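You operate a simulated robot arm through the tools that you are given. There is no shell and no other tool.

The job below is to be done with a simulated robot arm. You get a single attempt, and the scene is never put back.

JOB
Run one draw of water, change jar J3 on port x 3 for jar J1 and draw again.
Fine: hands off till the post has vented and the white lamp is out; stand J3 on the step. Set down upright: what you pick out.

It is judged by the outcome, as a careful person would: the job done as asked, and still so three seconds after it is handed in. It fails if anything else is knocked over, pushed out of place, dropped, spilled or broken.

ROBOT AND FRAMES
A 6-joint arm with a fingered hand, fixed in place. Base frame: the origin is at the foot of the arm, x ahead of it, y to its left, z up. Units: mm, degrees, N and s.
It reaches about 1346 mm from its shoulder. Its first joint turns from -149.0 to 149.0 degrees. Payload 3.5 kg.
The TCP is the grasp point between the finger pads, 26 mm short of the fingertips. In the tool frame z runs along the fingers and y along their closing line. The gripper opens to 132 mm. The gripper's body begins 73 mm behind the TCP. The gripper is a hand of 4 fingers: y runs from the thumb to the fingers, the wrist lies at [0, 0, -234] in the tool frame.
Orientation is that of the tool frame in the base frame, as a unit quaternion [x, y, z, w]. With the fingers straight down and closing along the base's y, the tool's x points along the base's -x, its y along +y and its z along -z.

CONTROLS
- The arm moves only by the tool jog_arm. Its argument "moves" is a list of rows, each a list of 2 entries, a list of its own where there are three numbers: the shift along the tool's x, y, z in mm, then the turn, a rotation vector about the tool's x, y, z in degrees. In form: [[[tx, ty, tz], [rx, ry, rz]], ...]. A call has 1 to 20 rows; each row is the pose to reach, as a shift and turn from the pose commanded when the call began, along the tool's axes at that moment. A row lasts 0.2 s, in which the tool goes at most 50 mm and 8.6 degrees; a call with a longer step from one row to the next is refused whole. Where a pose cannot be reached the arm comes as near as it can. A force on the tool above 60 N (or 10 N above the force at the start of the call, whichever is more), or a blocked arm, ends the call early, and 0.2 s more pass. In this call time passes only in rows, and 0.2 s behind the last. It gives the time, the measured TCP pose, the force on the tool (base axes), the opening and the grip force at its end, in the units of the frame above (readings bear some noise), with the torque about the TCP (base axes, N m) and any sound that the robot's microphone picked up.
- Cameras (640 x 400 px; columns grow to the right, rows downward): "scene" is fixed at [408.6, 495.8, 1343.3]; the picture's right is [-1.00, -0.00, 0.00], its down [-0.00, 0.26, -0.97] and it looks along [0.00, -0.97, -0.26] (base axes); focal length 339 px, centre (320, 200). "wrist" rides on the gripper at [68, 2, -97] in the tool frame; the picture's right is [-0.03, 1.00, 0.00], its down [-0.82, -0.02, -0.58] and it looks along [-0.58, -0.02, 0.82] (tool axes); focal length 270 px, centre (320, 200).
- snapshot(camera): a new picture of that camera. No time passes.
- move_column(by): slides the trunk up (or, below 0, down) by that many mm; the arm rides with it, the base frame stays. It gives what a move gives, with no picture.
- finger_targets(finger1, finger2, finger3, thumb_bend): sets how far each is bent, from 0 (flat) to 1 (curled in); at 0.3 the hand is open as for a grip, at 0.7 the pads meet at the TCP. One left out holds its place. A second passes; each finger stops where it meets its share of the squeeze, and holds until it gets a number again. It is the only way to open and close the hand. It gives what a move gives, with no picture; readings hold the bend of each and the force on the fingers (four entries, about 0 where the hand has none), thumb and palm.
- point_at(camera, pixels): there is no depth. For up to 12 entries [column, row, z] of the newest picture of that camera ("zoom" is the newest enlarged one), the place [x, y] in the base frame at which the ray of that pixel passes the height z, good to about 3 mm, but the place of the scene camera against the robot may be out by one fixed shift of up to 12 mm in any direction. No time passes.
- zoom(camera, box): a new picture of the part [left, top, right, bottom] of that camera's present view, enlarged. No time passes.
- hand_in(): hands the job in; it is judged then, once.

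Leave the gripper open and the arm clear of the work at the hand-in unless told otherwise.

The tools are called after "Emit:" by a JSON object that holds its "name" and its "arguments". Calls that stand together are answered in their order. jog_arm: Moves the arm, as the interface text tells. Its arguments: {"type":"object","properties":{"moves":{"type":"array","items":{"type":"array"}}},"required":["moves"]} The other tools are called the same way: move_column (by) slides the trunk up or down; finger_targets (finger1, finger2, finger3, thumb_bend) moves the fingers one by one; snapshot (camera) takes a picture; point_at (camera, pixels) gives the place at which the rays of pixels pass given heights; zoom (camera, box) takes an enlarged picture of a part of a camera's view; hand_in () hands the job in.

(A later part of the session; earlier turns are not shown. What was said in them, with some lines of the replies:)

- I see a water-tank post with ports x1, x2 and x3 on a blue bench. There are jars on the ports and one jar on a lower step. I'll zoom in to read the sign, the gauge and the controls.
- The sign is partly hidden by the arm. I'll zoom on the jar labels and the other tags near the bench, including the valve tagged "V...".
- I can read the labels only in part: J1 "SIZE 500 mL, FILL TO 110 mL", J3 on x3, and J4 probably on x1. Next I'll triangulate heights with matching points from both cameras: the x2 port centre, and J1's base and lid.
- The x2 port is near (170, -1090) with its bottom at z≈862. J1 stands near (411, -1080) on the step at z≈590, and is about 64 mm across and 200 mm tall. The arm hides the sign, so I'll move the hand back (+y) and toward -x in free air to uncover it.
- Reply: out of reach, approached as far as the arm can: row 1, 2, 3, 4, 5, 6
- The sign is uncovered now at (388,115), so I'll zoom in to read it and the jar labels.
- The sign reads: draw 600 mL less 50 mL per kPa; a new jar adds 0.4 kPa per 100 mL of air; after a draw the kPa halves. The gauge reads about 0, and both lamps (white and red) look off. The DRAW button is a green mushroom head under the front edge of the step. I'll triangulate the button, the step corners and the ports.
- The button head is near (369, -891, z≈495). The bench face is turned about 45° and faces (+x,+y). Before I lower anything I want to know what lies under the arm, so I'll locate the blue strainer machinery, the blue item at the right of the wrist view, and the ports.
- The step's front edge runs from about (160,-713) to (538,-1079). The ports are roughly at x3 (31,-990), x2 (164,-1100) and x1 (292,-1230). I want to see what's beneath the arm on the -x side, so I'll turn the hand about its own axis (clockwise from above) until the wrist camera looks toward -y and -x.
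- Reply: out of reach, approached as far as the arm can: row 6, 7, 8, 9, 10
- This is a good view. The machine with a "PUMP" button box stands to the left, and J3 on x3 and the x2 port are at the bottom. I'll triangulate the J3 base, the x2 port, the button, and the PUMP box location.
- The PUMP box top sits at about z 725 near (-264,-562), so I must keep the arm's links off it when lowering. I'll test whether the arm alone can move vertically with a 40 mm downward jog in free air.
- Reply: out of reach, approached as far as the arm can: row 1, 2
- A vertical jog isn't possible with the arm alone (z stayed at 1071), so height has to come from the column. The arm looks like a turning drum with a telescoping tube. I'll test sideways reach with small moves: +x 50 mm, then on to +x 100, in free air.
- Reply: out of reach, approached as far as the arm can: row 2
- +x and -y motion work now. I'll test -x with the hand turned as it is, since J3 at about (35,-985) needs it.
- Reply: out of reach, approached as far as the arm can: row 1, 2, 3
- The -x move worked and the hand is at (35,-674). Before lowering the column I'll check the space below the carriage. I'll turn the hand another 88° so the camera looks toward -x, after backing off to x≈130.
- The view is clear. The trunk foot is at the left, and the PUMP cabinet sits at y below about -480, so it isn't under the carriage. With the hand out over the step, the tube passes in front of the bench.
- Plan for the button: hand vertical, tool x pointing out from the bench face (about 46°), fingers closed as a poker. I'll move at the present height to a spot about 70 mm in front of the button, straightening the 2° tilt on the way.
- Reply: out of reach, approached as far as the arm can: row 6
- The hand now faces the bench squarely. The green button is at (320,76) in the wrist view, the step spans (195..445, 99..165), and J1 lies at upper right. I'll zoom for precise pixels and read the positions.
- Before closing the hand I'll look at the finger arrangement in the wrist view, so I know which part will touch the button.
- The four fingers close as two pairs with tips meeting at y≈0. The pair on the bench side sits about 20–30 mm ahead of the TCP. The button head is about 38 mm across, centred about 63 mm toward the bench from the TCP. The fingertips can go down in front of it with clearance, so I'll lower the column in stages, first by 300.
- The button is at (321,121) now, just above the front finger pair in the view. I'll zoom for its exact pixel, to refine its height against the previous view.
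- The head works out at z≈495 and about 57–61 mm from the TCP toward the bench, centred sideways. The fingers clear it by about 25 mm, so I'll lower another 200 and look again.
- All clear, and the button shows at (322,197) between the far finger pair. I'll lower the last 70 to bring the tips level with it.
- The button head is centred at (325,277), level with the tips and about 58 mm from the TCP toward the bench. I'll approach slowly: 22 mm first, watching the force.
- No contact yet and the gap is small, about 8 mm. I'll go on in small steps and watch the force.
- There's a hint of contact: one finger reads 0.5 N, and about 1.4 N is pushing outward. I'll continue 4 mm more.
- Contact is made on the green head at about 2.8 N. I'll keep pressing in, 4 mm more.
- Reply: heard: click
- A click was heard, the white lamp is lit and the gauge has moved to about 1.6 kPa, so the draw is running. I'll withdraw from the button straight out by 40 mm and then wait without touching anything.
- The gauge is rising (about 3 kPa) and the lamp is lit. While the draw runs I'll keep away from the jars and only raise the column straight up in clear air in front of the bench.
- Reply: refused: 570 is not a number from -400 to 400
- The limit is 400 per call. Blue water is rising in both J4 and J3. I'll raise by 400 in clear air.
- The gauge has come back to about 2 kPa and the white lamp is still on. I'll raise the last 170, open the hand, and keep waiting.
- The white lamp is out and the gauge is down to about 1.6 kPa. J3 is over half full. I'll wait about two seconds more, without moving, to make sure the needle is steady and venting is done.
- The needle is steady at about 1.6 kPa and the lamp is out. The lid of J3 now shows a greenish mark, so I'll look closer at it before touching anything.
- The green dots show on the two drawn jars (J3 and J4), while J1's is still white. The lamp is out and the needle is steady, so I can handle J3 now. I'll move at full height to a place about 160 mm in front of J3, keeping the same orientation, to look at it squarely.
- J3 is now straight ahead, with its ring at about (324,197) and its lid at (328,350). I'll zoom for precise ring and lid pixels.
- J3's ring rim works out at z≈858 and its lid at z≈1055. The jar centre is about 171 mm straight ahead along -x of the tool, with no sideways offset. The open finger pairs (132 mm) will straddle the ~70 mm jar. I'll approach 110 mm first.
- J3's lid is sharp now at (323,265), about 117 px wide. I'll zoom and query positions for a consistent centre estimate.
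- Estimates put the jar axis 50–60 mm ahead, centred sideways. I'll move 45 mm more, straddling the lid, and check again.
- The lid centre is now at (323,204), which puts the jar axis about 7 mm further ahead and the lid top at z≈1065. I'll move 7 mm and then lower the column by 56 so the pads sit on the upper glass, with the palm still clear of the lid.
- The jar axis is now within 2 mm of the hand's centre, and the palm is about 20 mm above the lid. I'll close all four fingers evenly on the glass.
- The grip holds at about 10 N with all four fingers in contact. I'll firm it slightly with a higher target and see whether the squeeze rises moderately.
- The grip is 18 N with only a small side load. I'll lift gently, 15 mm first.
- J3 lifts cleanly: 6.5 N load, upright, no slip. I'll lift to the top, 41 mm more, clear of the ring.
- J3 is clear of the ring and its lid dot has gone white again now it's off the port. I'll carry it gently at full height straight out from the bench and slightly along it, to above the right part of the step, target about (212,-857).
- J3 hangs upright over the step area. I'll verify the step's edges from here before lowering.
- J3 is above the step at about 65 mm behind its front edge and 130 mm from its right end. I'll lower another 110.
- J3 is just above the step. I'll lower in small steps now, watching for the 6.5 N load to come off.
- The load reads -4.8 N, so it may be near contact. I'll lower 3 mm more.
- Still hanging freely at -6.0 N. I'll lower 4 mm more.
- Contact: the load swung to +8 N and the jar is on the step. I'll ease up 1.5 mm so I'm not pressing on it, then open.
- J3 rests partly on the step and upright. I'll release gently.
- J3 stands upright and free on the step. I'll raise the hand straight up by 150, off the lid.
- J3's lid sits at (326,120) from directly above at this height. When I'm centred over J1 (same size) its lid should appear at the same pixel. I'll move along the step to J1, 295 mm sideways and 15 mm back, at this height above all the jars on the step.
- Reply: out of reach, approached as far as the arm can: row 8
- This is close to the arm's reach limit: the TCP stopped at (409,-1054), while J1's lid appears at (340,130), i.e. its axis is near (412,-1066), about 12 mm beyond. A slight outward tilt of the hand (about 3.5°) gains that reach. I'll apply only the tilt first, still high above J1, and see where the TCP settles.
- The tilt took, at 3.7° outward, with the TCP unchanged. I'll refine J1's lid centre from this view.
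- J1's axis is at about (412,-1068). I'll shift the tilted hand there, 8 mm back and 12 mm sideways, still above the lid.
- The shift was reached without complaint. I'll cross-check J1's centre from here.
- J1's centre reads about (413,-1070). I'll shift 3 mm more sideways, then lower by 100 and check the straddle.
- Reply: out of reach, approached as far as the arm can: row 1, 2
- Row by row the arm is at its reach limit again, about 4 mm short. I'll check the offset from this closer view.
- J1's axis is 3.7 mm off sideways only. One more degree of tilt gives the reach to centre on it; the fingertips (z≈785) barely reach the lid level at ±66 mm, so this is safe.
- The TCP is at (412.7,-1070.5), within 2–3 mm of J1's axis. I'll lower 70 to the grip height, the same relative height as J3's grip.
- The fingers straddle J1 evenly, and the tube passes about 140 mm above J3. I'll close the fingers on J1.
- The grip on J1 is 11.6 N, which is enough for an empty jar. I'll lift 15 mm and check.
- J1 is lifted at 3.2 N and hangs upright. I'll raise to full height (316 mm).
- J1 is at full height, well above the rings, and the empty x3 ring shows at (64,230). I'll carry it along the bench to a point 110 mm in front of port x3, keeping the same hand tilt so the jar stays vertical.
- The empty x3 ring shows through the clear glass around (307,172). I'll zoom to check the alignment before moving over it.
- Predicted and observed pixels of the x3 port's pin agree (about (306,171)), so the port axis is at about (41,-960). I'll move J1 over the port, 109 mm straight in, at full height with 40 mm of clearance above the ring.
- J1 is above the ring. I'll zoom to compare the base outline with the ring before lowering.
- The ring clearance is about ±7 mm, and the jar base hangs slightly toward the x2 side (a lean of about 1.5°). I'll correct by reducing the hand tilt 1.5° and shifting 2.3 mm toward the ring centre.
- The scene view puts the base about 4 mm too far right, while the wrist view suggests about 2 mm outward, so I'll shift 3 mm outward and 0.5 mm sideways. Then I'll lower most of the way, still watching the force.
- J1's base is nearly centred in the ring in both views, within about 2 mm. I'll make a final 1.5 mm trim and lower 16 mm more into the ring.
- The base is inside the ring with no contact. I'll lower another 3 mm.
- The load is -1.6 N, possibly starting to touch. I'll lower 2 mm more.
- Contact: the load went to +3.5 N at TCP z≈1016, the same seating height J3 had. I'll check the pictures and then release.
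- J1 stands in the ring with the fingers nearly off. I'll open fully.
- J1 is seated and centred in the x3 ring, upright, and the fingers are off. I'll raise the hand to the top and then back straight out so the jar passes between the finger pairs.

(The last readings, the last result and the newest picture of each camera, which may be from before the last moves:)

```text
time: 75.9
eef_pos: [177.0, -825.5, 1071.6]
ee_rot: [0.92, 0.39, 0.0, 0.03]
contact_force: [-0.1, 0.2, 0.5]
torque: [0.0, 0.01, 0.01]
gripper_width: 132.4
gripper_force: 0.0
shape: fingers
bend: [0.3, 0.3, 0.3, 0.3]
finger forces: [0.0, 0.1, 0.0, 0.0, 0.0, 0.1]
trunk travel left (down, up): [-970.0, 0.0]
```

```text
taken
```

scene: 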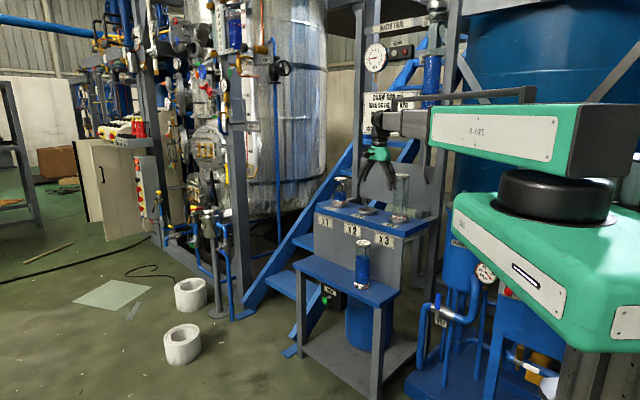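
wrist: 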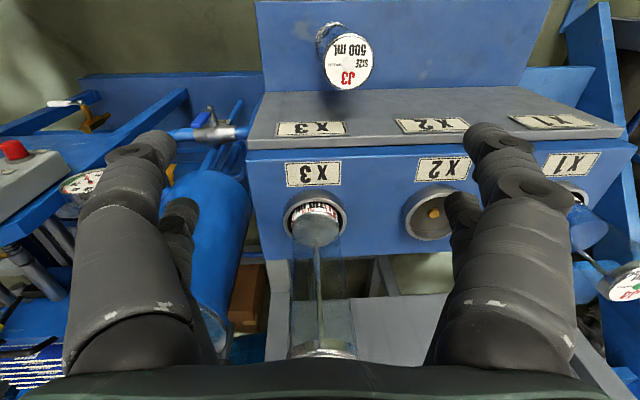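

All good: J1 is upright on x3, J3 stands on the step, and J4 is untouched. Next I'll go back to the pre-press spot in front of the button at full height, straightening the hand to vertical on the way.

Emit:
{"name": "jog_arm", "arguments": {"moves": [[[22, 25, 0.9], [0.45, 0.2, 0]], [[48, 55, 1.9], [0.95, 0.4, 0]], [[76, 87, 3.0], [1.5, 0.65, 0]], [[104, 119, 4.1], [2.05, 0.88, 0]], [[130, 149, 5.2], [2.6, 1.1, 0]], [[150, 172, 6.0], [3.0, 1.28, 0]], [[158.7, 181.6, 6.3], [3.16, 1.35, 0]], [[158.7, 181.6, 6.3], [3.16, 1.35, 0]]]}}

Emit:
{"name": "finger_targets", "arguments": {"finger1": 0.7, "finger2": 0.7, "finger3": 0.7, "thumb_bend": 0.7}}

Emit:
{"name": "snapshot", "arguments": {"camera": "wrist"}}

Emit:
{"name": "zoom", "arguments": {"camera": "scene", "box": [350, 20, 460, 90]}}

Emit:
{"name": "zoom", "arguments": {"camera": "scene", "box": [310, 160, 430, 290]}}

```text
time: 77.7
eef_pos: [416.4, -836.3, 1070.4]
ee_rot: [0.921, 0.389, 0.001, 0.0]
contact_force: [-0.1, -0.4, -0.5]
torque: [0.0, -0.01, -0.02]
gripper_width: 132.4
gripper_force: 0.1
shape: fingers
bend: [0.3, 0.3, 0.3, 0.3]
finger forces: [0.0, 0.0, 0.1, 0.1, 0.1, 0.0]
out of reach, approached as far as the arm can: row 2
trunk travel left (down, up): [-970.0, 0.0]
```

```text
time: 78.7
eef_pos: [417.3, -836.4, 1071.7]
ee_rot: [0.921, 0.39, 0.0, -0.001]
contact_force: [0.2, 0.3, 0.0]
torque: [-0.02, 0.02, -0.02]
gripper_width: 1.4
gripper_force: 0.1
shape: fingers
bend: [0.7, 0.7, 0.7, 0.7]
finger forces: [0.0, 0.0, 0.0, 0.1, 0.0, 0.0]
trunk travel left (down, up): [-970.0, 0.0]
```

```text
taken
```

wrist: 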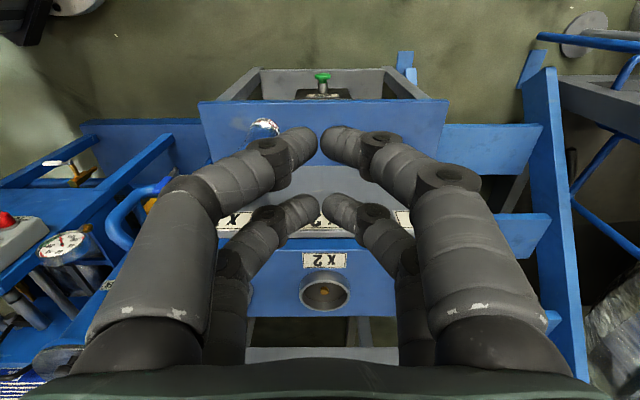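

```text
5.71 times, centred on (405, 55) of scene
```

zoom: 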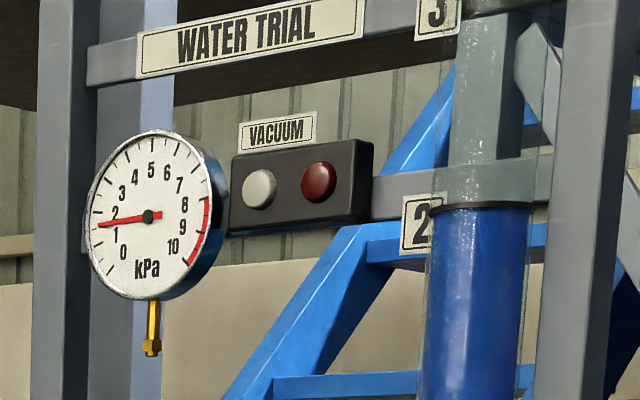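

```text
3.08 times, centred on (370, 225) of scene
```

zoom: 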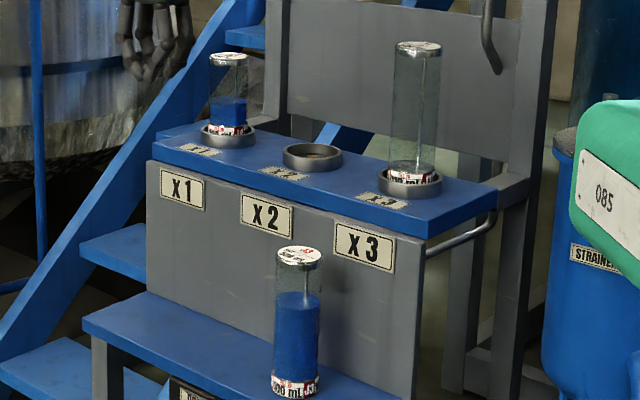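

Everything is in place: J1 on x3, J3 upright on the step, lamps off, gauge steady at 1.6 kPa. I'll lower to the button, first by 370.

Emit:
{"name": "move_column", "arguments": {"by": -370}}

Emit:
{"name": "snapshot", "arguments": {"camera": "wrist"}}

Emit:
{"name": "snapshot", "arguments": {"camera": "scene"}}

```text
time: 82.3
eef_pos: [417.3, -835.2, 701.8]
ee_rot: [0.921, 0.39, 0.0, -0.001]
contact_force: [0.5, 0.3, -0.1]
torque: [0.03, -0.04, 0.0]
gripper_width: 1.4
gripper_force: 0.1
shape: fingers
bend: [0.7, 0.7, 0.7, 0.7]
finger forces: [0.1, 0.0, 0.0, 0.0, 0.0, 0.0]
trunk travel left (down, up): [-600.0, 370.0]
```

```text
taken
```

wrist: 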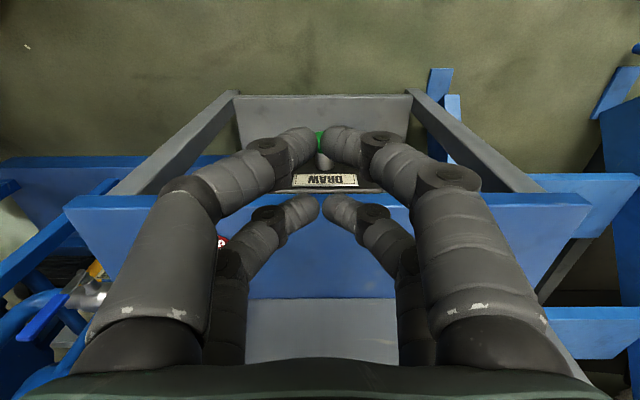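

```text
taken
```

scene: 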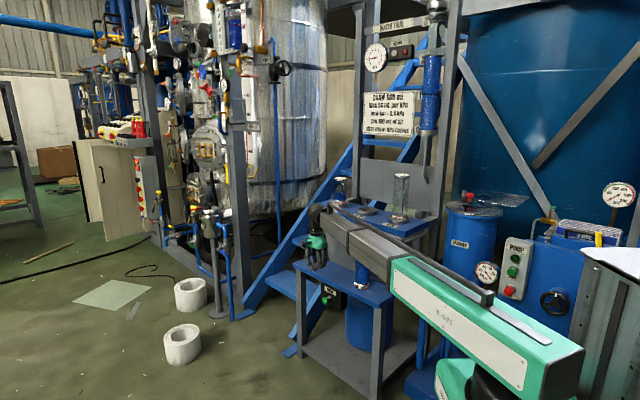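

The tube passes well in front of J3, with a lateral gap of about 90 mm or more. I'll lower 130 more and look.

Emit:
{"name": "move_column", "arguments": {"by": -130}}

Emit:
{"name": "snapshot", "arguments": {"camera": "scene"}}

Emit:
{"name": "move_column", "arguments": {"by": -69}}

Emit:
{"name": "snapshot", "arguments": {"camera": "wrist"}}

Emit:
{"name": "zoom", "arguments": {"camera": "scene", "box": [290, 190, 430, 330]}}

```text
time: 83.9
eef_pos: [416.5, -835.6, 571.6]
ee_rot: [0.921, 0.39, 0.0, -0.002]
contact_force: [-0.3, 0.4, 0.8]
torque: [-0.04, 0.03, -0.02]
gripper_width: 1.6
gripper_force: 0.1
shape: fingers
bend: [0.7, 0.7, 0.7, 0.7]
finger forces: [0.0, 0.0, 0.2, 0.0, 0.0, 0.0]
trunk travel left (down, up): [-470.0, 500.0]
```

```text
taken
```

scene: 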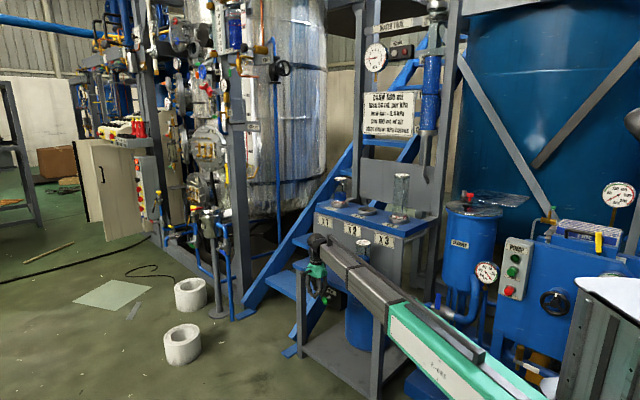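

```text
time: 84.9
eef_pos: [416.9, -836.1, 502.6]
ee_rot: [0.921, 0.39, 0.0, -0.001]
contact_force: [-0.3, -0.4, -0.2]
torque: [0.0, -0.02, 0.01]
gripper_width: 1.7
gripper_force: 0.1
shape: fingers
bend: [0.7, 0.7, 0.7, 0.7]
finger forces: [0.0, 0.1, 0.1, 0.0, 0.0, 0.0]
trunk travel left (down, up): [-401.0, 569.0]
```

```text
taken
```

wrist: 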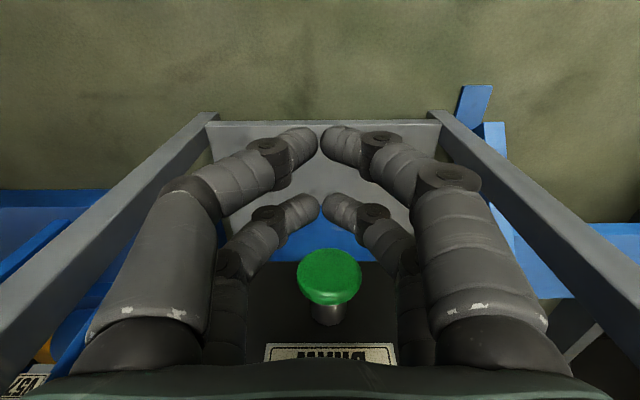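

```text
2.86 times, centred on (360, 260) of scene
```

zoom: 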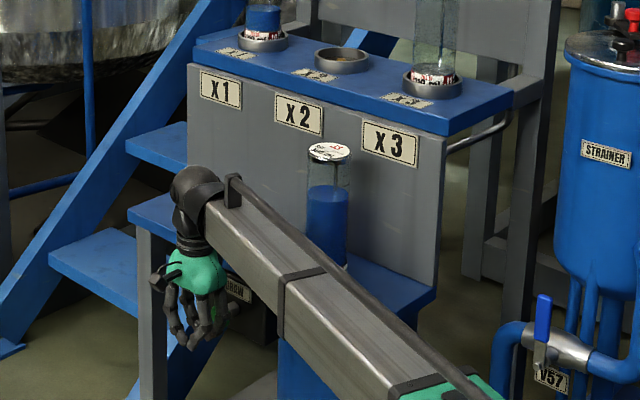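

Same position as before; the button is at (330,277). I'll approach 24 mm and trim 2.4 mm sideways.

Emit:
{"name": "jog_arm", "arguments": {"moves": [[[-8, 1, 0], [0, 0, 0]], [[-16, 2, 0], [0, 0, 0]], [[-22, 2.4, 0], [0, 0, 0]], [[-25, 2.4, 0], [0, 0, 0]]]}}

Emit:
{"name": "jog_arm", "arguments": {"moves": [[[-2, 0, 0], [0, 0, 0]], [[-4, 0, 0], [0, 0, 0]]]}}

```text
time: 85.9
eef_pos: [401.5, -854.9, 502.5]
ee_rot: [0.92, 0.391, 0.0, -0.002]
contact_force: [-0.1, 0.7, -0.6]
torque: [-0.04, -0.01, 0.0]
gripper_width: 1.5
gripper_force: 0.0
shape: fingers
bend: [0.7, 0.7, 0.7, 0.7]
finger forces: [0.1, 0.0, 0.0, 0.0, 0.0, 0.0]
trunk travel left (down, up): [-401.0, 569.0]
```

```text
time: 86.5
eef_pos: [398.6, -858.2, 501.5]
ee_rot: [0.92, 0.391, 0.0, -0.002]
contact_force: [0.7, 0.6, -0.2]
torque: [0.02, -0.03, -0.02]
gripper_width: 1.5
gripper_force: 0.5
shape: fingers
bend: [0.7, 0.7, 0.7, 0.7]
finger forces: [0.1, 0.1, 0.7, 0.0, 0.0, 0.0]
trunk travel left (down, up): [-401.0, 569.0]
```

Light contact at 0.7 N. I'll press on 4 mm.

Emit:
{"name": "jog_arm", "arguments": {"moves": [[[-2, 0, 0], [0, 0, 0]], [[-4, 0, 0], [0, 0, 0]]]}}

```text
time: 87.1
eef_pos: [395.0, -860.8, 502.2]
ee_rot: [0.921, 0.39, 0.001, -0.002]
contact_force: [2.0, 0.8, 0.1]
torque: [0.02, -0.01, 0.0]
gripper_width: 1.4
gripper_force: 1.1
shape: fingers
bend: [0.7, 0.7, 0.7, 0.7]
finger forces: [0.1, 0.9, 2.0, 0.1, 0.0, 0.0]
trunk travel left (down, up): [-401.0, 569.0]
heard: click
```

A click was heard. I'll withdraw straight out and check the lamp.

Emit:
{"name": "jog_arm", "arguments": {"moves": [[[10, 0, 0], [0, 0, 0]], [[25, 0, 0], [0, 0, 0]], [[42, 0, 0], [0, 0, 0]]]}}

Emit:
{"name": "zoom", "arguments": {"camera": "scene", "box": [350, 20, 460, 90]}}

Emit:
{"name": "zoom", "arguments": {"camera": "scene", "box": [310, 160, 430, 290]}}

```text
time: 87.9
eef_pos: [424.3, -831.2, 501.5]
ee_rot: [0.921, 0.39, 0.0, -0.001]
contact_force: [-0.1, 0.4, -0.7]
torque: [0.02, -0.01, 0.04]
gripper_width: 1.6
gripper_force: 0.1
shape: fingers
bend: [0.7, 0.7, 0.7, 0.7]
finger forces: [0.1, 0.0, 0.1, 0.0, 0.0, 0.0]
trunk travel left (down, up): [-401.0, 569.0]
```

```text
5.71 times, centred on (405, 55) of scene
```

zoom: 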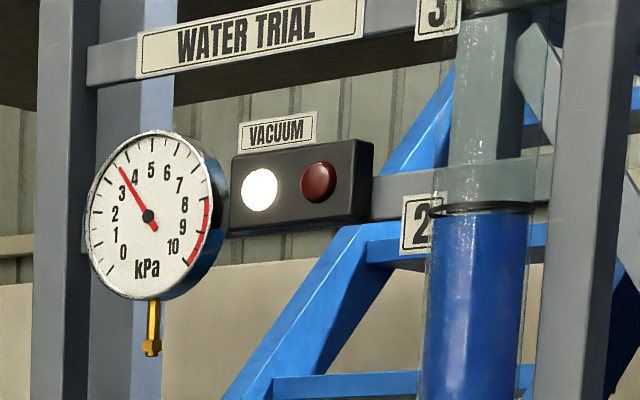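

```text
3.08 times, centred on (370, 225) of scene
```

zoom: 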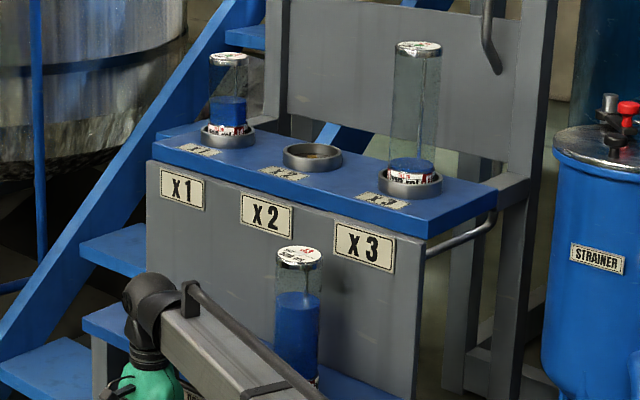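

The white lamp is lit, the gauge reads about 3.6 kPa, and water is entering J1. I'll raise the arm clear in front of the bench while the draw runs, touching nothing.

Emit:
{"name": "move_column", "arguments": {"by": 400}}

Emit:
{"name": "move_column", "arguments": {"by": 169}}

Emit:
{"name": "zoom", "arguments": {"camera": "scene", "box": [350, 20, 460, 90]}}

Emit:
{"name": "zoom", "arguments": {"camera": "scene", "box": [310, 160, 430, 290]}}

```text
time: 91.8
eef_pos: [423.6, -829.1, 902.6]
ee_rot: [0.921, 0.389, 0.0, -0.002]
contact_force: [0.2, -0.6, -0.1]
torque: [-0.01, 0.01, -0.01]
gripper_width: 1.4
gripper_force: 0.0
shape: fingers
bend: [0.7, 0.7, 0.7, 0.7]
finger forces: [0.0, 0.0, 0.1, 0.0, 0.0, 0.0]
trunk travel left (down, up): [-801.0, 169.0]
```

```text
time: 93.7
eef_pos: [423.6, -829.8, 1071.7]
ee_rot: [0.921, 0.39, 0.001, -0.001]
contact_force: [0.1, -0.2, 1.3]
torque: [-0.01, 0.0, 0.0]
gripper_width: 1.3
gripper_force: 0.0
shape: fingers
bend: [0.7, 0.7, 0.7, 0.7]
finger forces: [0.1, 0.0, 0.0, 0.0, 0.0, 0.0]
trunk travel left (down, up): [-970.0, 0.0]
```

```text
5.71 times, centred on (405, 55) of scene
```

zoom: 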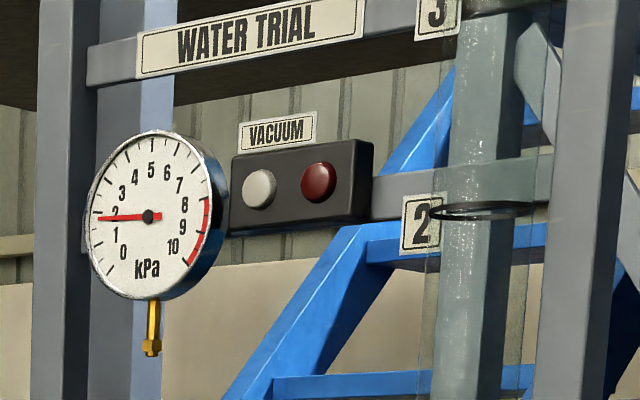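

```text
3.08 times, centred on (370, 225) of scene
```

zoom: 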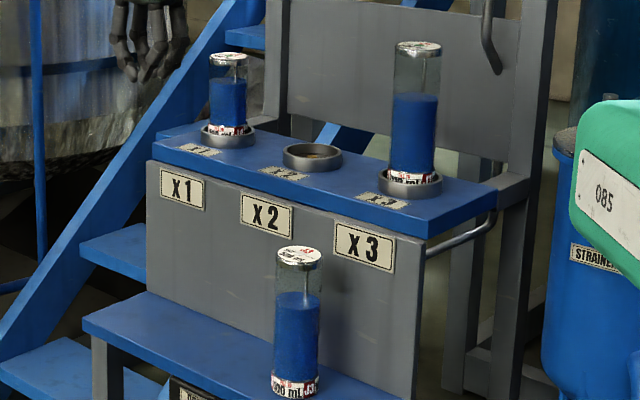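

The second draw is finished: the lamp is out, the gauge is at about 1.8 kPa and J1 is filled. I'll open the hand and draw the arm back 120 mm, clear of the bench, then check everything once more.

Emit:
{"name": "finger_targets", "arguments": {"finger1": 0.3, "finger2": 0.3, "finger3": 0.3, "thumb_bend": 0.3}}

Emit:
{"name": "jog_arm", "arguments": {"moves": [[[30, 0, 0], [0, 0, 0]], [[60, 0, 0], [0, 0, 0]], [[90, 0, 0], [0, 0, 0]], [[120, 0, 0], [0, 0, 0]], [[120, 0, 0], [0, 0, 0]], [[120, 0, 0], [0, 0, 0]], [[120, 0, 0], [0, 0, 0]], [[120, 0, 0], [0, 0, 0]]]}}

Emit:
{"name": "snapshot", "arguments": {"camera": "scene"}}

Emit:
{"name": "snapshot", "arguments": {"camera": "wrist"}}

Emit:
{"name": "zoom", "arguments": {"camera": "scene", "box": [350, 20, 460, 90]}}

Emit:
{"name": "zoom", "arguments": {"camera": "scene", "box": [310, 160, 430, 290]}}

Emit:
{"name": "zoom", "arguments": {"camera": "scene", "box": [380, 165, 420, 225]}}

```text
time: 94.7
eef_pos: [422.5, -829.7, 1070.7]
ee_rot: [0.921, 0.389, 0.001, -0.001]
contact_force: [-0.3, 1.0, 0.2]
torque: [-0.01, -0.03, 0.01]
gripper_width: 132.4
gripper_force: 0.0
shape: fingers
bend: [0.3, 0.3, 0.3, 0.3]
finger forces: [0.0, 0.1, 0.0, 0.0, 0.0, 0.0]
trunk travel left (down, up): [-970.0, 0.0]
```

```text
time: 96.5
eef_pos: [507.9, -743.9, 1071.5]
ee_rot: [0.921, 0.39, 0.001, -0.002]
contact_force: [0.9, 0.2, 0.1]
torque: [-0.01, 0.0, 0.04]
gripper_width: 132.2
gripper_force: 0.0
shape: fingers
bend: [0.3, 0.3, 0.3, 0.3]
finger forces: [0.0, 0.1, 0.0, 0.0, 0.0, 0.0]
trunk travel left (down, up): [-970.0, 0.0]
```

```text
taken
```

scene: 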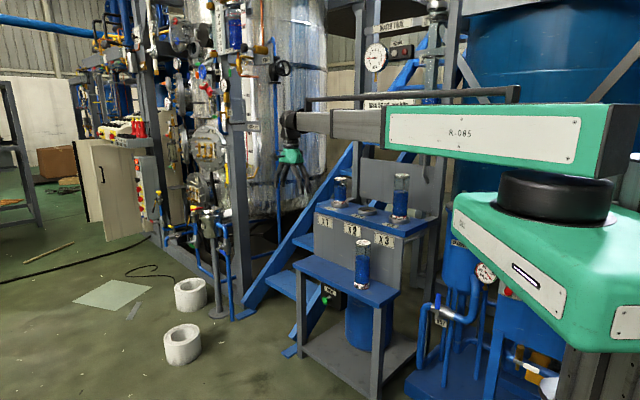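

```text
taken
```

wrist: 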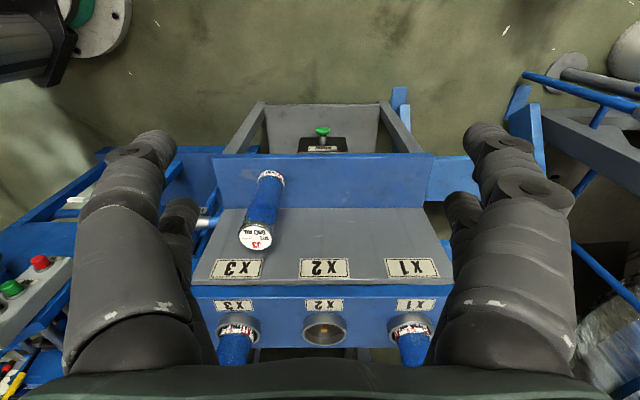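

```text
5.71 times, centred on (405, 55) of scene
```

zoom: 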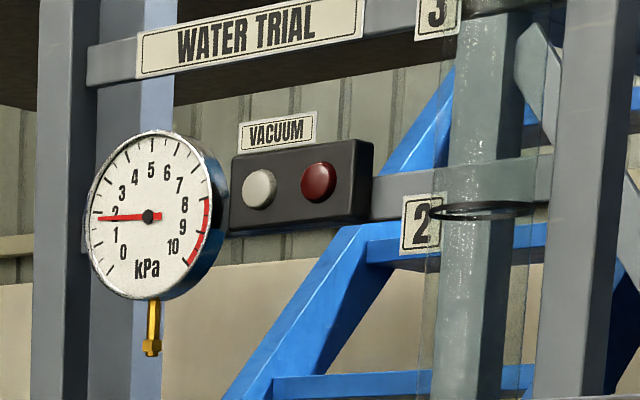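

```text
3.08 times, centred on (370, 225) of scene
```

zoom: 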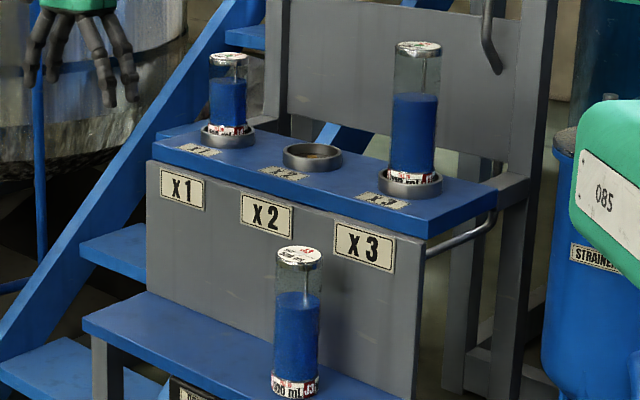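

```text
6.67 times, centred on (400, 195) of scene
```

zoom: 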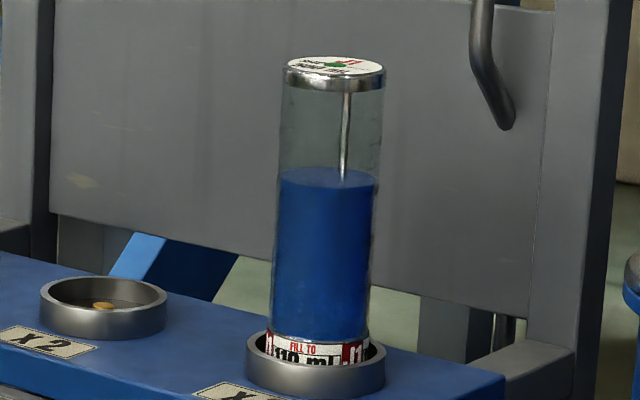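

Everything checks out:
- **J1:** seated upright on x3 and filled, with its lid dot green.
- **J3:** standing upright on the step with its water.
- **J4:** still on x1.
- **Post:** white lamp out, needle steady at about 1.8 kPa.
- **Arm:** hand open and arm clear of the bench.

I'm handing in.

Emit:
{"name": "hand_in", "arguments": {}}

```text
The job is handed in.
```

I ran both draws, swapped jar J3 for J1 on port x 3 between them, and handed the job in. I don't have the judging result.

- **First draw:** water went into J4 on x 1 and J3 on x 3. I touched no jar until the white lamp was out and the gauge had settled. It settled at about 1.6 kPa, half its peak, as the sign says it should.
- **Swap:** J3 stands upright on the right part of the step with its water. J1 is seated upright in the x 3 ring.
- **Second draw:** J1 filled to roughly two thirds of its height and its lid dot turned green. At hand-in the white lamp was out and the gauge steady at about 1.8 kPa.

J4 took water in both draws and is now nearly full; I didn't touch it. I saw no spills, nothing was knocked over, and the hand is open and clear of the bench.
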